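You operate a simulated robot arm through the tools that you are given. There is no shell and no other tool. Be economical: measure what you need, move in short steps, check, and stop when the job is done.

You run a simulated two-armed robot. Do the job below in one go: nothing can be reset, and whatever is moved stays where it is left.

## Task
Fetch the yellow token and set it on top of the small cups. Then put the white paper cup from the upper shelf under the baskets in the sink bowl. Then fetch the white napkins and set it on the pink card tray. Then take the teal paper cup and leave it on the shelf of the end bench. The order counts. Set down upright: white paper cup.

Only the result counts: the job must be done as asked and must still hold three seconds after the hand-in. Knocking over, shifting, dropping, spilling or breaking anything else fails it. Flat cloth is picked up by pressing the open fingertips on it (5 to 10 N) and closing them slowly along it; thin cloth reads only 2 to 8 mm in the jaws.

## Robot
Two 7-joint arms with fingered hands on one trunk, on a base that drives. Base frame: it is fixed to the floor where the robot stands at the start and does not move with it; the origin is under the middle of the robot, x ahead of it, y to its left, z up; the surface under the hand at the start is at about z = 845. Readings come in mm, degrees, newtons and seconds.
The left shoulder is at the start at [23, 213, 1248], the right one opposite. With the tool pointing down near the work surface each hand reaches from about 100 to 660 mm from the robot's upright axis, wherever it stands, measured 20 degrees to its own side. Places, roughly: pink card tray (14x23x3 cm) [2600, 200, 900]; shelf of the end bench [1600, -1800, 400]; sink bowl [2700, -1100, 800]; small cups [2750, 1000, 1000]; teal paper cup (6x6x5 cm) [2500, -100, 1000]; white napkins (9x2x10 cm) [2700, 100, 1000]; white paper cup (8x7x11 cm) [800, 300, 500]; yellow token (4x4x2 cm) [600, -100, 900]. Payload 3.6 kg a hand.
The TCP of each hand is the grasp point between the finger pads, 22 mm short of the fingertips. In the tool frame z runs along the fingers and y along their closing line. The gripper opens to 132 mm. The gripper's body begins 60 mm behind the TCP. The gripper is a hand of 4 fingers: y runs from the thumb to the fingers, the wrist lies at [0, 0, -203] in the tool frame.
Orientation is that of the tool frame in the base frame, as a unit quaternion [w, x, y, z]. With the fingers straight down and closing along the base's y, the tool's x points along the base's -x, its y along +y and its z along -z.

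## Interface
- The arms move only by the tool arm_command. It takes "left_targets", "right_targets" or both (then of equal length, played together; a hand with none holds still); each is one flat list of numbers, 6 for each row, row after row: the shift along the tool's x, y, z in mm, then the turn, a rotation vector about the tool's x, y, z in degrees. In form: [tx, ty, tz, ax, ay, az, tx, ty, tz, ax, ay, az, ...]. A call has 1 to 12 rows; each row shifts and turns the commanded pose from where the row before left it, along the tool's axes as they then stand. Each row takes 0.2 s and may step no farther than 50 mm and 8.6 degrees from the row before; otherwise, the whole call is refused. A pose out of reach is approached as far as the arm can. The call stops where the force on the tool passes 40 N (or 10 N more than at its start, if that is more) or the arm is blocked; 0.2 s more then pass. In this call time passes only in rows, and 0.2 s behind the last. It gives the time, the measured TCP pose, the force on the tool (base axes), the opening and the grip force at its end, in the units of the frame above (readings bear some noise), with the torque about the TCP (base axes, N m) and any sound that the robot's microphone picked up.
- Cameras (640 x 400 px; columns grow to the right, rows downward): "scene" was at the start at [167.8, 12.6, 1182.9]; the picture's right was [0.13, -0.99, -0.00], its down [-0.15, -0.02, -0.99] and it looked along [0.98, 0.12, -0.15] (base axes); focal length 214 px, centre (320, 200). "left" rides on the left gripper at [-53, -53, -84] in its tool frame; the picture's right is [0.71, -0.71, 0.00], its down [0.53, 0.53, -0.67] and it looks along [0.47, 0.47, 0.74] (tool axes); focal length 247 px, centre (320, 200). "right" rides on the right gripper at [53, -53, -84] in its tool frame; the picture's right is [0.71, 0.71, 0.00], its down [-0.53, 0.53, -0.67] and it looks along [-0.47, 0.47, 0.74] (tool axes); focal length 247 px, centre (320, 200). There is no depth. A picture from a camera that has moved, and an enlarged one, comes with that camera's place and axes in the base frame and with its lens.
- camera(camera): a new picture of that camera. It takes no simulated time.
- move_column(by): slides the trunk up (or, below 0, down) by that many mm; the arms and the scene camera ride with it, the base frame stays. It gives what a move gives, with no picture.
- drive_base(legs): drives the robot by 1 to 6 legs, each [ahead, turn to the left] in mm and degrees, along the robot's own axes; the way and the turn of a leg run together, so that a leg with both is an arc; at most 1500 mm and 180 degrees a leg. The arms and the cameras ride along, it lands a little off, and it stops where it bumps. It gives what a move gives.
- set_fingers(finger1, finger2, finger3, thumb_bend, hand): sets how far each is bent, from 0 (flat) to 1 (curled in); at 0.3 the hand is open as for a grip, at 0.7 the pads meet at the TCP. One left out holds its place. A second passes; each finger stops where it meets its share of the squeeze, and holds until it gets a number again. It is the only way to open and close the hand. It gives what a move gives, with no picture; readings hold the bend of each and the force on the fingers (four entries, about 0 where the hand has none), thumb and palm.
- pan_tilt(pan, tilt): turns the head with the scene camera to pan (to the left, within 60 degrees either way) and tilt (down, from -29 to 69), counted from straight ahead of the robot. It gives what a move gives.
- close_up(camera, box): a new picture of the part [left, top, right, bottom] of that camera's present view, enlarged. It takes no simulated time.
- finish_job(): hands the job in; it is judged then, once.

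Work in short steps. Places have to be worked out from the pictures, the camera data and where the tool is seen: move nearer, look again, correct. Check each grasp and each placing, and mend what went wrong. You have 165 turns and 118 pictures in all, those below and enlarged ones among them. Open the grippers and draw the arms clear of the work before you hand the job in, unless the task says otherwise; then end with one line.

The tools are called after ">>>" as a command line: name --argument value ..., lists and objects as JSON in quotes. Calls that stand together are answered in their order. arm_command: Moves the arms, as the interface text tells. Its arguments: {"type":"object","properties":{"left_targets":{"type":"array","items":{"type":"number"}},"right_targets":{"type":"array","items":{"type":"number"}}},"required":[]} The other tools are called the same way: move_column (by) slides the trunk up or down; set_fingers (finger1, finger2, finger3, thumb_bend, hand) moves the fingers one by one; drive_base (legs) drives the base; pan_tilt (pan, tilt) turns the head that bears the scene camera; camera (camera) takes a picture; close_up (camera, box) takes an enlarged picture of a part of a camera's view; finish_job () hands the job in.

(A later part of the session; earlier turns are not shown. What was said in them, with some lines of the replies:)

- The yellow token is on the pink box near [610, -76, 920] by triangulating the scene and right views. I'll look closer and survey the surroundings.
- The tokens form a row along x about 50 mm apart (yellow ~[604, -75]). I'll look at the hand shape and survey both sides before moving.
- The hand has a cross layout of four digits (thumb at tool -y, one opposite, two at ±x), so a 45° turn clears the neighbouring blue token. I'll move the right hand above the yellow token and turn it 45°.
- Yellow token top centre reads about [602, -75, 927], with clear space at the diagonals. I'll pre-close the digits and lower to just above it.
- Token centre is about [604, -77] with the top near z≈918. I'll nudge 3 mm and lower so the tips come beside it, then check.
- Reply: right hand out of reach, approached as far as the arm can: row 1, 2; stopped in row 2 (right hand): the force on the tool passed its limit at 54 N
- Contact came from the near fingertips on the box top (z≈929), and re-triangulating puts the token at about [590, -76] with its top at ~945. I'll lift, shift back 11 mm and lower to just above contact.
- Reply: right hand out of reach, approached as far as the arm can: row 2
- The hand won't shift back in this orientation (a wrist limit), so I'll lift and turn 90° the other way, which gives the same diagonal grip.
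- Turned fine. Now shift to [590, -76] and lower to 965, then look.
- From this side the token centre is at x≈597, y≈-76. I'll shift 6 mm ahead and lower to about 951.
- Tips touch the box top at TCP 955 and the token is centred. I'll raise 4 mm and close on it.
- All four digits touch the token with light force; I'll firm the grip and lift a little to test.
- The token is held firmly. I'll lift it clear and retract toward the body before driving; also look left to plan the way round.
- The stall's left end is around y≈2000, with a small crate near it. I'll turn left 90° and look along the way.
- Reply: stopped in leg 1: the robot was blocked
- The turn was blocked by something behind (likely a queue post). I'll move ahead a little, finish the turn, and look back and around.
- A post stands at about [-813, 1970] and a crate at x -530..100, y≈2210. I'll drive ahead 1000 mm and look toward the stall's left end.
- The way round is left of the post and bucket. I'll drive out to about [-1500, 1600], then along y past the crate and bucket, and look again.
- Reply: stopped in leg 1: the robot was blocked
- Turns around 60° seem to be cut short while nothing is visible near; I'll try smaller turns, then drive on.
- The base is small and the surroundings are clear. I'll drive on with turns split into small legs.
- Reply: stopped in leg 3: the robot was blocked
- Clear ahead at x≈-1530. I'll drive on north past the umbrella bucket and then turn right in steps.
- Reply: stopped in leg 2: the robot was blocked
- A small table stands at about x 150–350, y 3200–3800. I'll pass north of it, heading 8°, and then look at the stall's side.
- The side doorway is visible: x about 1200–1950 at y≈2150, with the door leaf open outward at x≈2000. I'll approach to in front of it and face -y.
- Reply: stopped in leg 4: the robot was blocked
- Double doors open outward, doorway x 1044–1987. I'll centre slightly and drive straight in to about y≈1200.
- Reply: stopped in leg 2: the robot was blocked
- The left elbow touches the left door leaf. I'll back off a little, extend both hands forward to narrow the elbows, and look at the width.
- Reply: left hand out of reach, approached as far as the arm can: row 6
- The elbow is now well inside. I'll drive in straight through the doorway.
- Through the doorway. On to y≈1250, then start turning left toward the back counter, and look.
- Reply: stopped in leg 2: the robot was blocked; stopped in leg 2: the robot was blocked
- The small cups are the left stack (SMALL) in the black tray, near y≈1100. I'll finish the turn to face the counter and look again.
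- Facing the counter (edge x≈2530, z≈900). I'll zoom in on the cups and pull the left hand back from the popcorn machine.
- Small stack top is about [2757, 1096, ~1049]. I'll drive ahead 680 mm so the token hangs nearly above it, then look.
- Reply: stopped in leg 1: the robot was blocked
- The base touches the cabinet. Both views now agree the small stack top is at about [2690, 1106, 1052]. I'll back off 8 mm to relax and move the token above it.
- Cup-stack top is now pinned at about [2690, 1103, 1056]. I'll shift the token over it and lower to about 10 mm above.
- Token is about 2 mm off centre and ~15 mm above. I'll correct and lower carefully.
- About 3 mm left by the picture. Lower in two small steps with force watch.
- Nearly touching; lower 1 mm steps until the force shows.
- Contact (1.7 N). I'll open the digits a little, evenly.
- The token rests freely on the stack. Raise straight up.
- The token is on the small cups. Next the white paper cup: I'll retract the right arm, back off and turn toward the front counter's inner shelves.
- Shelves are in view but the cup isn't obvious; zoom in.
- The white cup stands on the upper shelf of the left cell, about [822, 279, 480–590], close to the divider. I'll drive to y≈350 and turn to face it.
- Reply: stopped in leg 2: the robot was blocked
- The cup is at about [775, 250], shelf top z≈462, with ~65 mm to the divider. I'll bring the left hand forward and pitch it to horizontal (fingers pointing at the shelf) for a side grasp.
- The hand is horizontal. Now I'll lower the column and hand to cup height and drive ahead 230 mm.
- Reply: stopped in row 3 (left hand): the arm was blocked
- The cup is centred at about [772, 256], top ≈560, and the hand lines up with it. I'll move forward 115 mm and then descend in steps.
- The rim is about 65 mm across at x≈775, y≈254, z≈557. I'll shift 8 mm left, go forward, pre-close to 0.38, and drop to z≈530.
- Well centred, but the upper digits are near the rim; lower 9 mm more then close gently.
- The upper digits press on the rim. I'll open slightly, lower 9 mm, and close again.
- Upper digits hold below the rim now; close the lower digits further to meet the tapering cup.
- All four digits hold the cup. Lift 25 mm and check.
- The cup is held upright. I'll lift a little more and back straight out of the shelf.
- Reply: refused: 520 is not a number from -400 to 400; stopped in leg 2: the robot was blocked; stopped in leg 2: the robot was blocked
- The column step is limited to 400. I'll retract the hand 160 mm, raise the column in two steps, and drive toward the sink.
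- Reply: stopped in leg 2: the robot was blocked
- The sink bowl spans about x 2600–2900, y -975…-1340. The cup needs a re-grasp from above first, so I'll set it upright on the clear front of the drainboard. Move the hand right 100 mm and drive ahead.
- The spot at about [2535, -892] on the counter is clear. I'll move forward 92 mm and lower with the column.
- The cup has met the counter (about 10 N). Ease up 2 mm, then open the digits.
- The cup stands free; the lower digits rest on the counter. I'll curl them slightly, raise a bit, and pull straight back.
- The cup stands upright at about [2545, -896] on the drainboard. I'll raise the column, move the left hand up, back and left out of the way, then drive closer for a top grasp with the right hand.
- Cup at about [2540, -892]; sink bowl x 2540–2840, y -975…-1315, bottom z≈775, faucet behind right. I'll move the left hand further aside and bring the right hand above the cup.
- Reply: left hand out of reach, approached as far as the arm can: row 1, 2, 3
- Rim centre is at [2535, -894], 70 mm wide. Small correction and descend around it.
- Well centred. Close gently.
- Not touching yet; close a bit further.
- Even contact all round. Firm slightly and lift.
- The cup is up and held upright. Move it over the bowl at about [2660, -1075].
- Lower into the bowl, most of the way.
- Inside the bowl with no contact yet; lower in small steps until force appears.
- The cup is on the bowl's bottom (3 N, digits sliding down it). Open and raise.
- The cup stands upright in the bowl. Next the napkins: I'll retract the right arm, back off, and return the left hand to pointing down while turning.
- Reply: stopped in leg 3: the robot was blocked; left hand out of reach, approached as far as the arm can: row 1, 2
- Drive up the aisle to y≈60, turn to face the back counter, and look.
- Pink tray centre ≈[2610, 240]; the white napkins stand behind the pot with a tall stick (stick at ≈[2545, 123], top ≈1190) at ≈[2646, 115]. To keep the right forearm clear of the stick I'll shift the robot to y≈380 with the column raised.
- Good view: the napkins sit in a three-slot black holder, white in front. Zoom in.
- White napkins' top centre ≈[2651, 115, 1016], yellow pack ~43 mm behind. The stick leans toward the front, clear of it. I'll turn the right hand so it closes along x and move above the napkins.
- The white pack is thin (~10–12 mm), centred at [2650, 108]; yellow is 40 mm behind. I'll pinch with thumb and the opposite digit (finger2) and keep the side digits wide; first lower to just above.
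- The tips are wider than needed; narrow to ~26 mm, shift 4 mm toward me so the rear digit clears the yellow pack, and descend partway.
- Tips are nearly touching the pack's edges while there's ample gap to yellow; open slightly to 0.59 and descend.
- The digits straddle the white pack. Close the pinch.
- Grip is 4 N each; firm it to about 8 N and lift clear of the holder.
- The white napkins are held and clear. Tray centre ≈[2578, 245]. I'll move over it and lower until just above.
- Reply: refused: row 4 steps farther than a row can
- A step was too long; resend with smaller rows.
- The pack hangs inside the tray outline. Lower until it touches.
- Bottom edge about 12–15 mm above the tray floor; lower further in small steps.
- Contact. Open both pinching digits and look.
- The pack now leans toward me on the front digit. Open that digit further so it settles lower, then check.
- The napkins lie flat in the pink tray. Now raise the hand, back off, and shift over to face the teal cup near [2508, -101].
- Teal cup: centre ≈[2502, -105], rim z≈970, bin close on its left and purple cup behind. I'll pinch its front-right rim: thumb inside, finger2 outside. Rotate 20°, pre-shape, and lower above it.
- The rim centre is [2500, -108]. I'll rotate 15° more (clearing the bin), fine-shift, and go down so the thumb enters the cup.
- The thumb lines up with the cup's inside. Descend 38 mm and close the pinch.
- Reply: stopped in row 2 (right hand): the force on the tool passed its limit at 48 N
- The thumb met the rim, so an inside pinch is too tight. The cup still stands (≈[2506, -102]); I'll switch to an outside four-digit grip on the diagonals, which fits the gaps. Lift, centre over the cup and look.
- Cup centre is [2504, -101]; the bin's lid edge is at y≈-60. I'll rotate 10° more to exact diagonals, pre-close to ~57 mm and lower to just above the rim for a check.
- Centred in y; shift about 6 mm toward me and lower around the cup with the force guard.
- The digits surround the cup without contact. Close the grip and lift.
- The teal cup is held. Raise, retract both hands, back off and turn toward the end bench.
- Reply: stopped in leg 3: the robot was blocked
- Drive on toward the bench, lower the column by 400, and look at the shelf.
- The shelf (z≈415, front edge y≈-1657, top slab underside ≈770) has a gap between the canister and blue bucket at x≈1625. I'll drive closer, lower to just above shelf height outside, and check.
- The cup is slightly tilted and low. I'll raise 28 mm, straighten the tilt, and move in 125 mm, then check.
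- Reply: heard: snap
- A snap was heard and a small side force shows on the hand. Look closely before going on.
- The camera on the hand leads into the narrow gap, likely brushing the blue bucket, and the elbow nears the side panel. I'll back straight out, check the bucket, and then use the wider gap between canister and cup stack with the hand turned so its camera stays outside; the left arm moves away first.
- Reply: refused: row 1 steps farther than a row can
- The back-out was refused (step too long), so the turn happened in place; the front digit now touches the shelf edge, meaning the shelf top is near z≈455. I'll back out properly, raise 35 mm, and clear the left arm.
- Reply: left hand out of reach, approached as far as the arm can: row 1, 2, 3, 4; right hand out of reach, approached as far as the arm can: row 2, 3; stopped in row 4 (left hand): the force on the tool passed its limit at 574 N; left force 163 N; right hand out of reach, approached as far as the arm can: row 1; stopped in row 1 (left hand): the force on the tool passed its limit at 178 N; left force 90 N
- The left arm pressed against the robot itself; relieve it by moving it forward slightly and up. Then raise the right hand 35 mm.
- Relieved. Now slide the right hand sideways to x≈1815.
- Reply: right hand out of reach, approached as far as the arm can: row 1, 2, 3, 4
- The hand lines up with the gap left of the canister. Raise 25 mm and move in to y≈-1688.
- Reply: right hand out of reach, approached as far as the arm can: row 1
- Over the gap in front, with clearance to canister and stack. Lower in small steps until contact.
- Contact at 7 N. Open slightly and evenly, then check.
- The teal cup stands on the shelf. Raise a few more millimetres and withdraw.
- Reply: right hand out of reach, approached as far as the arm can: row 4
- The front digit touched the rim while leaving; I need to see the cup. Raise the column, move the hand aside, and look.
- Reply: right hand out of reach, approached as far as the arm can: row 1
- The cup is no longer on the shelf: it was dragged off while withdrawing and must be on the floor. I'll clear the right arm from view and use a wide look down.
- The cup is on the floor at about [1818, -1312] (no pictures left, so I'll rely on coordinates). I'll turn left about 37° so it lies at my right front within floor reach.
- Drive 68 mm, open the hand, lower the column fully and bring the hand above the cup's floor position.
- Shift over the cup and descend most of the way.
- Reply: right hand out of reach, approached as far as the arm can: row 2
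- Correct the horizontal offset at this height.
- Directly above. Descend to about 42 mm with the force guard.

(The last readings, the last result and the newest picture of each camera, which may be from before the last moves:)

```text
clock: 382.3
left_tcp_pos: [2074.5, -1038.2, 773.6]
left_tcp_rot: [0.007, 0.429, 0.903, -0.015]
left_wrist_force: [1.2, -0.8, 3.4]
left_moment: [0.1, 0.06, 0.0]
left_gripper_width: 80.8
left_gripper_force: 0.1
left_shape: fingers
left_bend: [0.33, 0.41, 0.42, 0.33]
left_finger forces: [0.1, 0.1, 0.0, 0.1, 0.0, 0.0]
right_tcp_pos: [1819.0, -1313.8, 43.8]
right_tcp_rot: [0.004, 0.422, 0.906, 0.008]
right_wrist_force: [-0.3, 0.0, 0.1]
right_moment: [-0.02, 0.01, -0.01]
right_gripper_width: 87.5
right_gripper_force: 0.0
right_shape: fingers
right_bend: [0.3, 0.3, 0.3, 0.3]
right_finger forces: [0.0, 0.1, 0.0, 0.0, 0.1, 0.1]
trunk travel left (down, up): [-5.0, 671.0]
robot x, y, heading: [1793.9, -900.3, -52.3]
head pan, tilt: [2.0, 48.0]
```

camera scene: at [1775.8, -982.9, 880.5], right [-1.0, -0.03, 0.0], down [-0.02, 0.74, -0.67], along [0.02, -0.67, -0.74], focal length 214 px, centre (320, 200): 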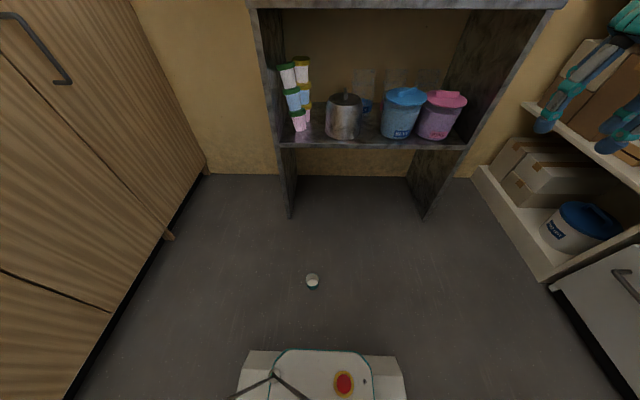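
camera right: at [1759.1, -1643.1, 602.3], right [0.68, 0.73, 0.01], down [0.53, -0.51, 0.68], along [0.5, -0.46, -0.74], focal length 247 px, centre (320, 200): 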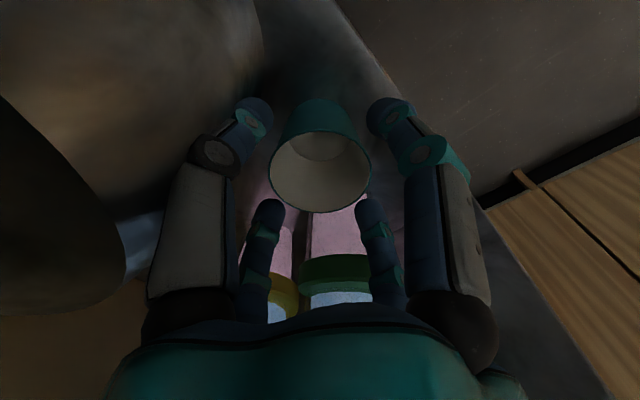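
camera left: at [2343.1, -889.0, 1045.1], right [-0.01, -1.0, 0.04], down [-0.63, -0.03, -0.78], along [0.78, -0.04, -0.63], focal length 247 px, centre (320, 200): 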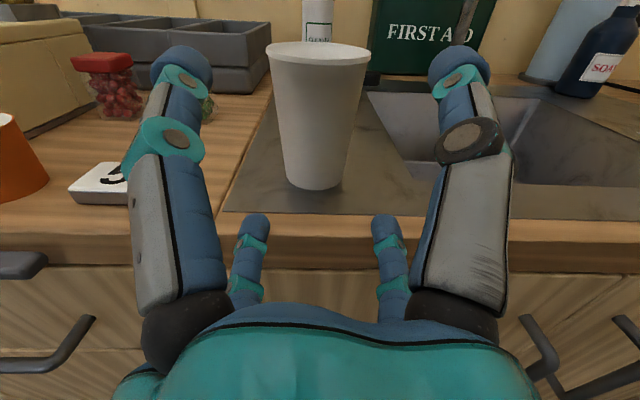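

Reached without contact. Close gently and read the digits.

>>> set_fingers --hand "right" --finger1 0.52 --finger2 0.52 --finger3 0.52 --thumb_bend 0.52

>>> set_fingers --hand "right" --finger1 0.6 --finger2 0.6 --finger3 0.6 --thumb_bend 0.6

```text
clock: 383.3
left_tcp_pos: [2075.0, -1037.8, 774.5]
left_tcp_rot: [0.008, 0.429, 0.903, -0.016]
left_wrist_force: [0.7, -0.3, 2.2]
left_moment: [0.09, 0.11, 0.0]
left_gripper_width: 81.1
left_gripper_force: 0.2
left_shape: fingers
left_bend: [0.33, 0.41, 0.42, 0.33]
left_finger forces: [0.0, 0.1, 0.0, 0.0, 0.1, 0.1]
right_tcp_pos: [1820.7, -1311.9, 44.5]
right_tcp_rot: [0.002, 0.422, 0.906, 0.007]
right_wrist_force: [1.0, -0.5, -0.1]
right_moment: [0.02, -0.02, -0.01]
right_gripper_width: 36.4
right_gripper_force: 0.1
right_shape: fingers
right_bend: [0.52, 0.52, 0.52, 0.52]
right_finger forces: [0.1, 0.0, 0.1, 0.1, 0.1, 0.0]
trunk travel left (down, up): [-5.0, 671.0]
robot x, y, heading: [1792.3, -900.6, -51.9]
head pan, tilt: [2.0, 48.0]
```

```text
clock: 384.3
left_tcp_pos: [2075.8, -1039.6, 775.7]
left_tcp_rot: [0.008, 0.429, 0.903, -0.016]
left_wrist_force: [1.5, 0.0, 2.9]
left_moment: [0.13, 0.09, 0.03]
left_gripper_width: 81.0
left_gripper_force: 0.1
left_shape: fingers
left_bend: [0.33, 0.41, 0.42, 0.33]
left_finger forces: [0.0, 0.1, 0.0, 0.1, 0.0, 0.0]
right_tcp_pos: [1818.7, -1313.5, 44.5]
right_tcp_rot: [0.003, 0.423, 0.906, 0.007]
right_wrist_force: [-0.1, -0.1, 0.5]
right_moment: [-0.02, 0.01, -0.02]
right_gripper_width: 26.1
right_gripper_force: 6.0
right_shape: fingers
right_bend: [0.56, 0.56, 0.56, 0.57]
right_finger forces: [2.8, 2.9, 2.6, 0.0, 3.5, 0.0]
trunk travel left (down, up): [-5.0, 671.0]
robot x, y, heading: [1789.5, -900.1, -52.1]
head pan, tilt: [2.0, 48.0]
```

The cup is gripped just as before (bottom ≈44 mm below TCP). Lift it up, raise the column a bit, and turn back toward the bench.

>>> arm_command --right_targets '[0, 0, -30, 0, 0, 0, 0, 0, -45, 0, 0, 0, 0, 0, -45, 0, 0, 0, 0, 0, -45, 0, 0, 0, 0, 0, -45, 0, 0, 0, 0, 0, -45, 0, 0, 0, 0, 0, -45, 0, 0, 0, 0, 0, -45, 0, 0, 0, 0, 0, -45, 0, 0, 0]'

>>> move_column --by 60

>>> drive_base --legs '[[-120, 0], [0, -19], [0, -19]]'

```text
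clock: 386.3
left_tcp_pos: [2075.3, -1037.8, 774.3]
left_tcp_rot: [0.009, 0.429, 0.903, -0.015]
left_wrist_force: [1.0, -1.1, 2.1]
left_moment: [0.09, 0.07, -0.02]
left_gripper_width: 80.7
left_gripper_force: 0.1
left_shape: fingers
left_bend: [0.33, 0.41, 0.42, 0.33]
left_finger forces: [0.1, 0.0, 0.0, 0.0, 0.1, 0.1]
right_tcp_pos: [1817.0, -1323.8, 419.9]
right_tcp_rot: [0.001, 0.423, 0.906, 0.007]
right_wrist_force: [-0.1, 0.2, -0.5]
right_moment: [-0.03, -0.01, -0.02]
right_gripper_width: 25.2
right_gripper_force: 5.1
right_shape: fingers
right_bend: [0.56, 0.56, 0.56, 0.57]
right_finger forces: [2.5, 3.2, 2.6, 0.0, 3.1, 0.0]
right hand out of reach, approached as far as the arm can: row 9
trunk travel left (down, up): [-5.0, 671.0]
robot x, y, heading: [1793.7, -900.0, -52.3]
head pan, tilt: [2.0, 48.0]
```

```text
clock: 386.9
left_tcp_pos: [2073.5, -1036.3, 807.5]
left_tcp_rot: [0.011, 0.428, 0.903, -0.019]
left_wrist_force: [0.7, -0.4, -0.3]
left_moment: [0.03, 0.01, -0.01]
left_gripper_width: 80.8
left_gripper_force: 0.1
left_shape: fingers
left_bend: [0.33, 0.41, 0.41, 0.33]
left_finger forces: [0.1, 0.0, 0.1, 0.1, 0.1, 0.1]
right_tcp_pos: [1819.9, -1322.2, 452.0]
right_tcp_rot: [0.008, 0.422, 0.906, 0.004]
right_wrist_force: [-0.5, 1.1, -0.3]
right_moment: [0.03, 0.03, 0.02]
right_gripper_width: 25.4
right_gripper_force: 5.8
right_shape: fingers
right_bend: [0.56, 0.56, 0.56, 0.57]
right_finger forces: [2.6, 3.1, 2.6, 0.0, 3.1, 0.1]
trunk travel left (down, up): [-32.0, 644.0]
robot x, y, heading: [1790.9, -899.3, -52.2]
head pan, tilt: [2.0, 48.0]
stopped: the force on the tool passed its limit at 46 N (the readings are from after the stop); the commanded pose is now the measured one
```

```text
clock: 390.3
left_tcp_pos: [1855.9, -1082.1, 805.9]
left_tcp_rot: [0.004, 0.699, 0.714, -0.02]
left_wrist_force: [0.4, 0.3, 0.1]
left_moment: [-0.02, -0.03, -0.02]
left_gripper_width: 81.3
left_gripper_force: 0.1
left_shape: fingers
left_bend: [0.33, 0.41, 0.41, 0.33]
left_finger forces: [0.1, 0.0, 0.0, 0.1, 0.1, 0.0]
right_tcp_pos: [1477.7, -1151.4, 452.0]
right_tcp_rot: [0.009, 0.694, 0.72, 0.002]
right_wrist_force: [-0.4, 0.3, -1.4]
right_moment: [0.01, -0.02, 0.05]
right_gripper_width: 25.3
right_gripper_force: 5.6
right_shape: fingers
right_bend: [0.56, 0.56, 0.56, 0.57]
right_finger forces: [2.5, 3.1, 2.7, 0.0, 3.1, 0.0]
trunk travel left (down, up): [-32.0, 644.0]
robot x, y, heading: [1750.7, -803.0, -89.9]
head pan, tilt: [2.0, 48.0]
```

Heading -90 with the cup held. Bring the hand forward and up, then across to x≈1815 while well in front of the bench.

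>>> arm_command --right_targets '[-43, 0, -16, 0, 0, 0, -43, 0, -16, 0, 0, 0, -43, 0, -16, 0, 0, 0, -43, 0, -16, 0, 0, 0, -1.5, 42, 0, 0, 0, 0, -1.5, 42, 0, 0, 0, 0, -1.5, 42, 0, 0, 0, 0, -1.5, 42, 0, 0, 0, 0, -1.5, 42, 0, 0, 0, 0, -1.5, 42, 0, 0, 0, 0, -1.5, 42, 0, 0, 0, 0, -1.5, 42, 0, 0, 0, 0]'

```text
clock: 392.9
left_tcp_pos: [1855.1, -1082.4, 806.2]
left_tcp_rot: [0.004, 0.699, 0.715, -0.021]
left_wrist_force: [0.7, 1.1, -0.1]
left_moment: [-0.02, -0.01, 0.01]
left_gripper_width: 81.3
left_gripper_force: 0.0
left_shape: fingers
left_bend: [0.33, 0.41, 0.41, 0.33]
left_finger forces: [0.0, 0.0, 0.1, 0.1, 0.0, 0.0]
right_tcp_pos: [1817.6, -1322.2, 523.3]
right_tcp_rot: [0.009, 0.694, 0.72, 0.002]
right_wrist_force: [-0.3, -0.5, 0.1]
right_moment: [-0.01, 0.01, 0.02]
right_gripper_width: 25.0
right_gripper_force: 5.4
right_shape: fingers
right_bend: [0.56, 0.56, 0.56, 0.57]
right_finger forces: [2.4, 3.3, 2.6, 0.0, 3.3, 0.1]
trunk travel left (down, up): [-32.0, 644.0]
robot x, y, heading: [1751.7, -803.8, -89.9]
head pan, tilt: [2.0, 48.0]
```

In position. Drive straight ahead 370 mm so the cup goes over the shelf.

>>> drive_base --legs '[[300, 0]]'

```text
clock: 394.9
left_tcp_pos: [1860.1, -1391.3, 806.7]
left_tcp_rot: [0.005, 0.698, 0.716, -0.022]
left_wrist_force: [0.2, 0.3, 1.1]
left_moment: [0.01, -0.02, 0.01]
left_gripper_width: 81.1
left_gripper_force: 0.1
left_shape: fingers
left_bend: [0.33, 0.41, 0.41, 0.33]
left_finger forces: [0.1, 0.1, 0.1, 0.0, 0.0, 0.0]
right_tcp_pos: [1824.0, -1632.2, 523.7]
right_tcp_rot: [0.009, 0.692, 0.722, 0.002]
right_wrist_force: [0.7, 0.1, -0.3]
right_moment: [-0.01, -0.02, 0.01]
right_gripper_width: 24.8
right_gripper_force: 6.8
right_shape: fingers
right_bend: [0.56, 0.56, 0.56, 0.57]
right_finger forces: [2.5, 3.3, 2.6, 0.0, 3.2, 0.0]
trunk travel left (down, up): [-32.0, 644.0]
robot x, y, heading: [1750.4, -1112.9, -89.3]
head pan, tilt: [2.0, 48.0]
```

Finish the last 62 mm with the arm, correcting x to 1815.

>>> arm_command --right_targets '[-21, -3, 0, 0, 0, 0, -21, -3, 0, 0, 0, 0, -20, -3, 2, 0, 0, 0]'

>>> arm_command --right_targets '[0, 0, 10, 0, 0, 0, 0, 0, 8, 0, 0, 0, 0, 0, 6, 0, 0, 0, 0, 0, 5, 0, 0, 0]'

```text
clock: 395.8
left_tcp_pos: [1859.4, -1390.5, 808.0]
left_tcp_rot: [0.005, 0.697, 0.716, -0.021]
left_wrist_force: [0.0, 0.1, 0.3]
left_moment: [0.0, -0.01, 0.02]
left_gripper_width: 81.0
left_gripper_force: 0.1
left_shape: fingers
left_bend: [0.33, 0.41, 0.41, 0.33]
left_finger forces: [0.1, 0.0, 0.0, 0.1, 0.1, 0.0]
right_tcp_pos: [1817.5, -1697.0, 522.8]
right_tcp_rot: [0.009, 0.692, 0.722, 0.002]
right_wrist_force: [0.5, -0.4, -0.3]
right_moment: [-0.01, 0.0, -0.02]
right_gripper_width: 24.7
right_gripper_force: 5.4
right_shape: fingers
right_bend: [0.56, 0.56, 0.56, 0.57]
right_finger forces: [2.5, 3.3, 2.5, 0.1, 3.3, 0.0]
trunk travel left (down, up): [-32.0, 644.0]
robot x, y, heading: [1750.8, -1108.1, -89.3]
head pan, tilt: [2.0, 48.0]
```

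```text
clock: 396.8
left_tcp_pos: [1860.0, -1390.0, 806.9]
left_tcp_rot: [0.004, 0.697, 0.717, -0.022]
left_wrist_force: [0.4, 0.1, -1.1]
left_moment: [0.05, -0.02, 0.01]
left_gripper_width: 80.9
left_gripper_force: 0.0
left_shape: fingers
left_bend: [0.33, 0.41, 0.41, 0.33]
left_finger forces: [0.1, 0.0, 0.1, 0.1, 0.0, 0.1]
right_tcp_pos: [1818.4, -1694.9, 495.0]
right_tcp_rot: [0.01, 0.692, 0.722, 0.001]
right_wrist_force: [-0.1, 0.6, 0.3]
right_moment: [0.0, 0.01, -0.01]
right_gripper_width: 25.0
right_gripper_force: 6.0
right_shape: fingers
right_bend: [0.56, 0.56, 0.56, 0.57]
right_finger forces: [2.6, 3.3, 2.6, 0.1, 3.2, 0.0]
trunk travel left (down, up): [-32.0, 644.0]
robot x, y, heading: [1754.5, -1111.1, -89.6]
head pan, tilt: [2.0, 48.0]
```

Lower further until contact near 484.

>>> arm_command --right_targets '[0, 0, 4, 0, 0, 0, 0, 0, 4, 0, 0, 0, 0, 0, 3, 0, 0, 0]'

```text
clock: 397.6
left_tcp_pos: [1859.6, -1391.0, 807.6]
left_tcp_rot: [0.004, 0.697, 0.717, -0.022]
left_wrist_force: [0.2, -0.2, -0.9]
left_moment: [0.01, -0.01, 0.0]
left_gripper_width: 81.0
left_gripper_force: 0.1
left_shape: fingers
left_bend: [0.33, 0.41, 0.41, 0.33]
left_finger forces: [0.1, 0.0, 0.0, 0.0, 0.0, 0.0]
right_tcp_pos: [1819.3, -1695.0, 483.4]
right_tcp_rot: [0.009, 0.692, 0.722, 0.002]
right_wrist_force: [-0.8, -0.4, 6.6]
right_moment: [-0.04, 0.04, -0.01]
right_gripper_width: 24.0
right_gripper_force: 5.7
right_shape: fingers
right_bend: [0.57, 0.56, 0.56, 0.58]
right_finger forces: [2.2, 2.6, 2.8, 0.0, 3.1, 0.0]
trunk travel left (down, up): [-32.0, 644.0]
robot x, y, heading: [1756.7, -1114.2, -89.0]
head pan, tilt: [2.0, 48.0]
```

Contact. Open wider and raise straight up.

>>> set_fingers --hand "right" --finger1 0.44 --finger2 0.44 --finger3 0.44 --thumb_bend 0.44

>>> arm_command --right_targets '[0, 0, -10, 0, 0, 0, 0, 0, -12, 0, 0, 0, 0, 0, -12, 0, 0, 0, 0, 0, -12, 0, 0, 0]'

```text
clock: 398.6
left_tcp_pos: [1859.0, -1390.7, 807.9]
left_tcp_rot: [0.004, 0.697, 0.717, -0.021]
left_wrist_force: [0.1, -0.7, -0.9]
left_moment: [0.01, 0.02, -0.02]
left_gripper_width: 80.8
left_gripper_force: 0.2
left_shape: fingers
left_bend: [0.33, 0.41, 0.41, 0.33]
left_finger forces: [0.0, 0.1, 0.0, 0.0, 0.0, 0.0]
right_tcp_pos: [1819.2, -1695.6, 481.9]
right_tcp_rot: [0.009, 0.692, 0.722, 0.001]
right_wrist_force: [0.2, 0.7, -1.5]
right_moment: [0.03, -0.01, 0.02]
right_gripper_width: 54.7
right_gripper_force: 0.4
right_shape: fingers
right_bend: [0.44, 0.45, 0.44, 0.44]
right_finger forces: [0.0, 0.6, 0.0, 0.0, 0.7, 0.0]
trunk travel left (down, up): [-32.0, 644.0]
robot x, y, heading: [1757.3, -1109.4, -89.3]
head pan, tilt: [2.0, 48.0]
```

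```text
clock: 399.6
left_tcp_pos: [1860.0, -1390.8, 806.9]
left_tcp_rot: [0.004, 0.697, 0.716, -0.021]
left_wrist_force: [-0.7, 0.1, -0.1]
left_moment: [0.02, -0.02, -0.02]
left_gripper_width: 81.1
left_gripper_force: 0.1
left_shape: fingers
left_bend: [0.33, 0.41, 0.41, 0.33]
left_finger forces: [0.1, 0.0, 0.0, 0.0, 0.0, 0.0]
right_tcp_pos: [1817.0, -1695.1, 529.7]
right_tcp_rot: [0.01, 0.693, 0.721, 0.001]
right_wrist_force: [1.2, 0.3, -0.1]
right_moment: [0.02, 0.03, 0.02]
right_gripper_width: 54.7
right_gripper_force: 0.6
right_shape: fingers
right_bend: [0.44, 0.44, 0.44, 0.44]
right_finger forces: [0.0, 0.0, 0.0, 0.0, 0.6, 0.0]
trunk travel left (down, up): [-32.0, 644.0]
robot x, y, heading: [1755.3, -1109.8, -89.2]
head pan, tilt: [2.0, 48.0]
```

Slight thumb touch remains on something beside it; tuck the thumb a little, raise a few millimetres, then back straight out by driving.

>>> set_fingers --hand "right" --thumb_bend 0.5 --finger2 0.48

>>> arm_command --right_targets '[0, 0, -5, 0, 0, 0]'

```text
clock: 400.6
left_tcp_pos: [1858.9, -1390.7, 807.4]
left_tcp_rot: [0.004, 0.697, 0.716, -0.021]
left_wrist_force: [-0.2, -0.4, 0.6]
left_moment: [0.01, 0.01, 0.03]
left_gripper_width: 80.9
left_gripper_force: 0.1
left_shape: fingers
left_bend: [0.33, 0.41, 0.41, 0.33]
left_finger forces: [0.1, 0.0, 0.0, 0.0, 0.0, 0.0]
right_tcp_pos: [1816.8, -1694.5, 528.9]
right_tcp_rot: [0.01, 0.692, 0.721, 0.001]
right_wrist_force: [0.9, 0.0, 0.3]
right_moment: [0.0, -0.03, 0.02]
right_gripper_width: 48.0
right_gripper_force: 0.0
right_shape: fingers
right_bend: [0.44, 0.48, 0.44, 0.5]
right_finger forces: [0.1, 0.0, 0.1, 0.1, 0.0, 0.0]
trunk travel left (down, up): [-32.0, 644.0]
robot x, y, heading: [1758.0, -1110.8, -89.4]
head pan, tilt: [2.0, 48.0]
```

```text
clock: 400.9
left_tcp_pos: [1859.5, -1390.8, 807.3]
left_tcp_rot: [0.004, 0.698, 0.716, -0.021]
left_wrist_force: [0.0, -0.5, 0.4]
left_moment: [0.02, -0.01, 0.01]
left_gripper_width: 81.2
left_gripper_force: 0.1
left_shape: fingers
left_bend: [0.33, 0.41, 0.41, 0.33]
left_finger forces: [0.0, 0.0, 0.0, 0.0, 0.0, 0.0]
right_tcp_pos: [1816.7, -1695.9, 534.0]
right_tcp_rot: [0.01, 0.692, 0.722, 0.002]
right_wrist_force: [0.6, -0.7, -0.5]
right_moment: [-0.02, -0.01, 0.02]
right_gripper_width: 48.3
right_gripper_force: 0.0
right_shape: fingers
right_bend: [0.44, 0.48, 0.44, 0.5]
right_finger forces: [0.0, 0.1, 0.1, 0.0, 0.1, 0.0]
trunk travel left (down, up): [-32.0, 644.0]
robot x, y, heading: [1759.1, -1113.2, -89.3]
head pan, tilt: [2.0, 48.0]
```

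Free of contact at z 534. Back out 45 mm first and check the digits.

>>> drive_base --legs '[[-45, 0]]'

```text
clock: 401.9
left_tcp_pos: [1857.9, -1344.6, 806.5]
left_tcp_rot: [0.004, 0.697, 0.717, -0.021]
left_wrist_force: [-0.1, -0.9, 0.7]
left_moment: [0.06, -0.03, 0.01]
left_gripper_width: 81.0
left_gripper_force: 0.1
left_shape: fingers
left_bend: [0.33, 0.41, 0.41, 0.33]
left_finger forces: [0.0, 0.1, 0.0, 0.0, 0.0, 0.1]
right_tcp_pos: [1816.8, -1648.9, 532.7]
right_tcp_rot: [0.01, 0.692, 0.722, 0.001]
right_wrist_force: [0.8, 0.0, 0.2]
right_moment: [0.04, -0.02, 0.0]
right_gripper_width: 48.2
right_gripper_force: 0.0
right_shape: fingers
right_bend: [0.44, 0.48, 0.44, 0.5]
right_finger forces: [0.0, 0.1, 0.0, 0.1, 0.0, 0.0]
trunk travel left (down, up): [-32.0, 644.0]
robot x, y, heading: [1750.6, -1069.2, -89.4]
head pan, tilt: [2.0, 48.0]
```

No contact. Continue out.

>>> drive_base --legs '[[-60, 0]]'

>>> drive_base --legs '[[-300, 0]]'

>>> set_fingers --hand "right" --finger1 0.3 --finger2 0.3 --finger3 0.3 --thumb_bend 0.3

>>> set_fingers --hand "left" --finger1 0.3 --finger2 0.3 --finger3 0.3 --thumb_bend 0.3

```text
clock: 402.8
left_tcp_pos: [1858.1, -1283.4, 807.4]
left_tcp_rot: [0.005, 0.698, 0.716, -0.021]
left_wrist_force: [-0.5, -0.2, -0.7]
left_moment: [0.0, 0.04, 0.01]
left_gripper_width: 81.0
left_gripper_force: 0.1
left_shape: fingers
left_bend: [0.33, 0.41, 0.41, 0.33]
left_finger forces: [0.1, 0.0, 0.1, 0.0, 0.0, 0.0]
right_tcp_pos: [1814.6, -1587.4, 533.9]
right_tcp_rot: [0.01, 0.693, 0.721, 0.001]
right_wrist_force: [0.0, -0.5, 0.2]
right_moment: [0.03, 0.0, -0.02]
right_gripper_width: 48.0
right_gripper_force: 0.0
right_shape: fingers
right_bend: [0.44, 0.48, 0.44, 0.5]
right_finger forces: [0.0, 0.0, 0.0, 0.0, 0.1, 0.1]
trunk travel left (down, up): [-32.0, 644.0]
robot x, y, heading: [1753.8, -1006.1, -89.7]
head pan, tilt: [2.0, 48.0]
```

```text
clock: 404.9
left_tcp_pos: [1854.6, -981.6, 808.7]
left_tcp_rot: [0.004, 0.698, 0.716, -0.021]
left_wrist_force: [0.5, -0.3, -0.4]
left_moment: [0.0, -0.04, 0.02]
left_gripper_width: 81.0
left_gripper_force: 0.1
left_shape: fingers
left_bend: [0.33, 0.41, 0.41, 0.33]
left_finger forces: [0.0, 0.1, 0.0, 0.0, 0.0, 0.1]
right_tcp_pos: [1811.8, -1286.7, 535.5]
right_tcp_rot: [0.01, 0.693, 0.721, 0.002]
right_wrist_force: [-0.2, 0.3, 0.1]
right_moment: [-0.02, -0.01, 0.01]
right_gripper_width: 48.1
right_gripper_force: 0.0
right_shape: fingers
right_bend: [0.44, 0.48, 0.44, 0.5]
right_finger forces: [0.0, 0.0, 0.1, 0.0, 0.1, 0.0]
trunk travel left (down, up): [-32.0, 644.0]
robot x, y, heading: [1747.8, -704.2, -89.6]
head pan, tilt: [2.0, 48.0]
```

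```text
clock: 405.9
left_tcp_pos: [1854.9, -982.6, 808.6]
left_tcp_rot: [0.006, 0.698, 0.716, -0.022]
left_wrist_force: [-0.2, 0.2, 0.0]
left_moment: [0.01, -0.03, -0.02]
left_gripper_width: 81.0
left_gripper_force: 0.0
left_shape: fingers
left_bend: [0.33, 0.41, 0.41, 0.33]
left_finger forces: [0.1, 0.0, 0.1, 0.0, 0.0, 0.0]
right_tcp_pos: [1811.3, -1286.6, 535.8]
right_tcp_rot: [0.01, 0.692, 0.721, 0.002]
right_wrist_force: [1.1, -0.6, -0.4]
right_moment: [-0.01, -0.02, 0.05]
right_gripper_width: 87.4
right_gripper_force: 0.1
right_shape: fingers
right_bend: [0.3, 0.3, 0.3, 0.3]
right_finger forces: [0.0, 0.0, 0.0, 0.1, 0.0, 0.0]
trunk travel left (down, up): [-32.0, 644.0]
robot x, y, heading: [1748.1, -709.8, -89.4]
head pan, tilt: [2.0, 48.0]
```

```text
clock: 406.9
left_tcp_pos: [1854.7, -982.4, 809.8]
left_tcp_rot: [0.005, 0.697, 0.716, -0.022]
left_wrist_force: [0.0, -0.3, -0.3]
left_moment: [-0.01, 0.01, 0.01]
left_gripper_width: 87.3
left_gripper_force: 0.1
left_shape: fingers
left_bend: [0.3, 0.3, 0.3, 0.3]
left_finger forces: [0.1, 0.0, 0.0, 0.0, 0.0, 0.1]
right_tcp_pos: [1812.1, -1287.2, 535.4]
right_tcp_rot: [0.01, 0.692, 0.721, 0.001]
right_wrist_force: [-0.9, 0.1, -1.7]
right_moment: [0.02, -0.01, -0.01]
right_gripper_width: 87.4
right_gripper_force: 0.0
right_shape: fingers
right_bend: [0.3, 0.3, 0.3, 0.3]
right_finger forces: [0.1, 0.0, 0.0, 0.0, 0.1, 0.1]
trunk travel left (down, up): [-32.0, 644.0]
robot x, y, heading: [1746.1, -706.9, -89.5]
head pan, tilt: [2.0, 48.0]
```

The hand came out of the shelf without touching anything, both grippers are open, and the arms are clear of the work. I'll hand in.

>>> finish_job

```text
The job is handed in.
```

I've handed the job in. The teal cup's final place was not seen on camera, because I had no pictures left. It fell off the bench shelf to the floor on the first try. I picked it up and set it down again at the front of the shelf, and the hand came out without touching it. During that first try there was also one snap sound, and the hand may have brushed the blue bucket; later pictures showed nothing moved on the shelf. The other three were seen in place: the yellow token on the small cups, the white paper cup upright in the sink bowl, and the white napkins flat on the pink card tray.
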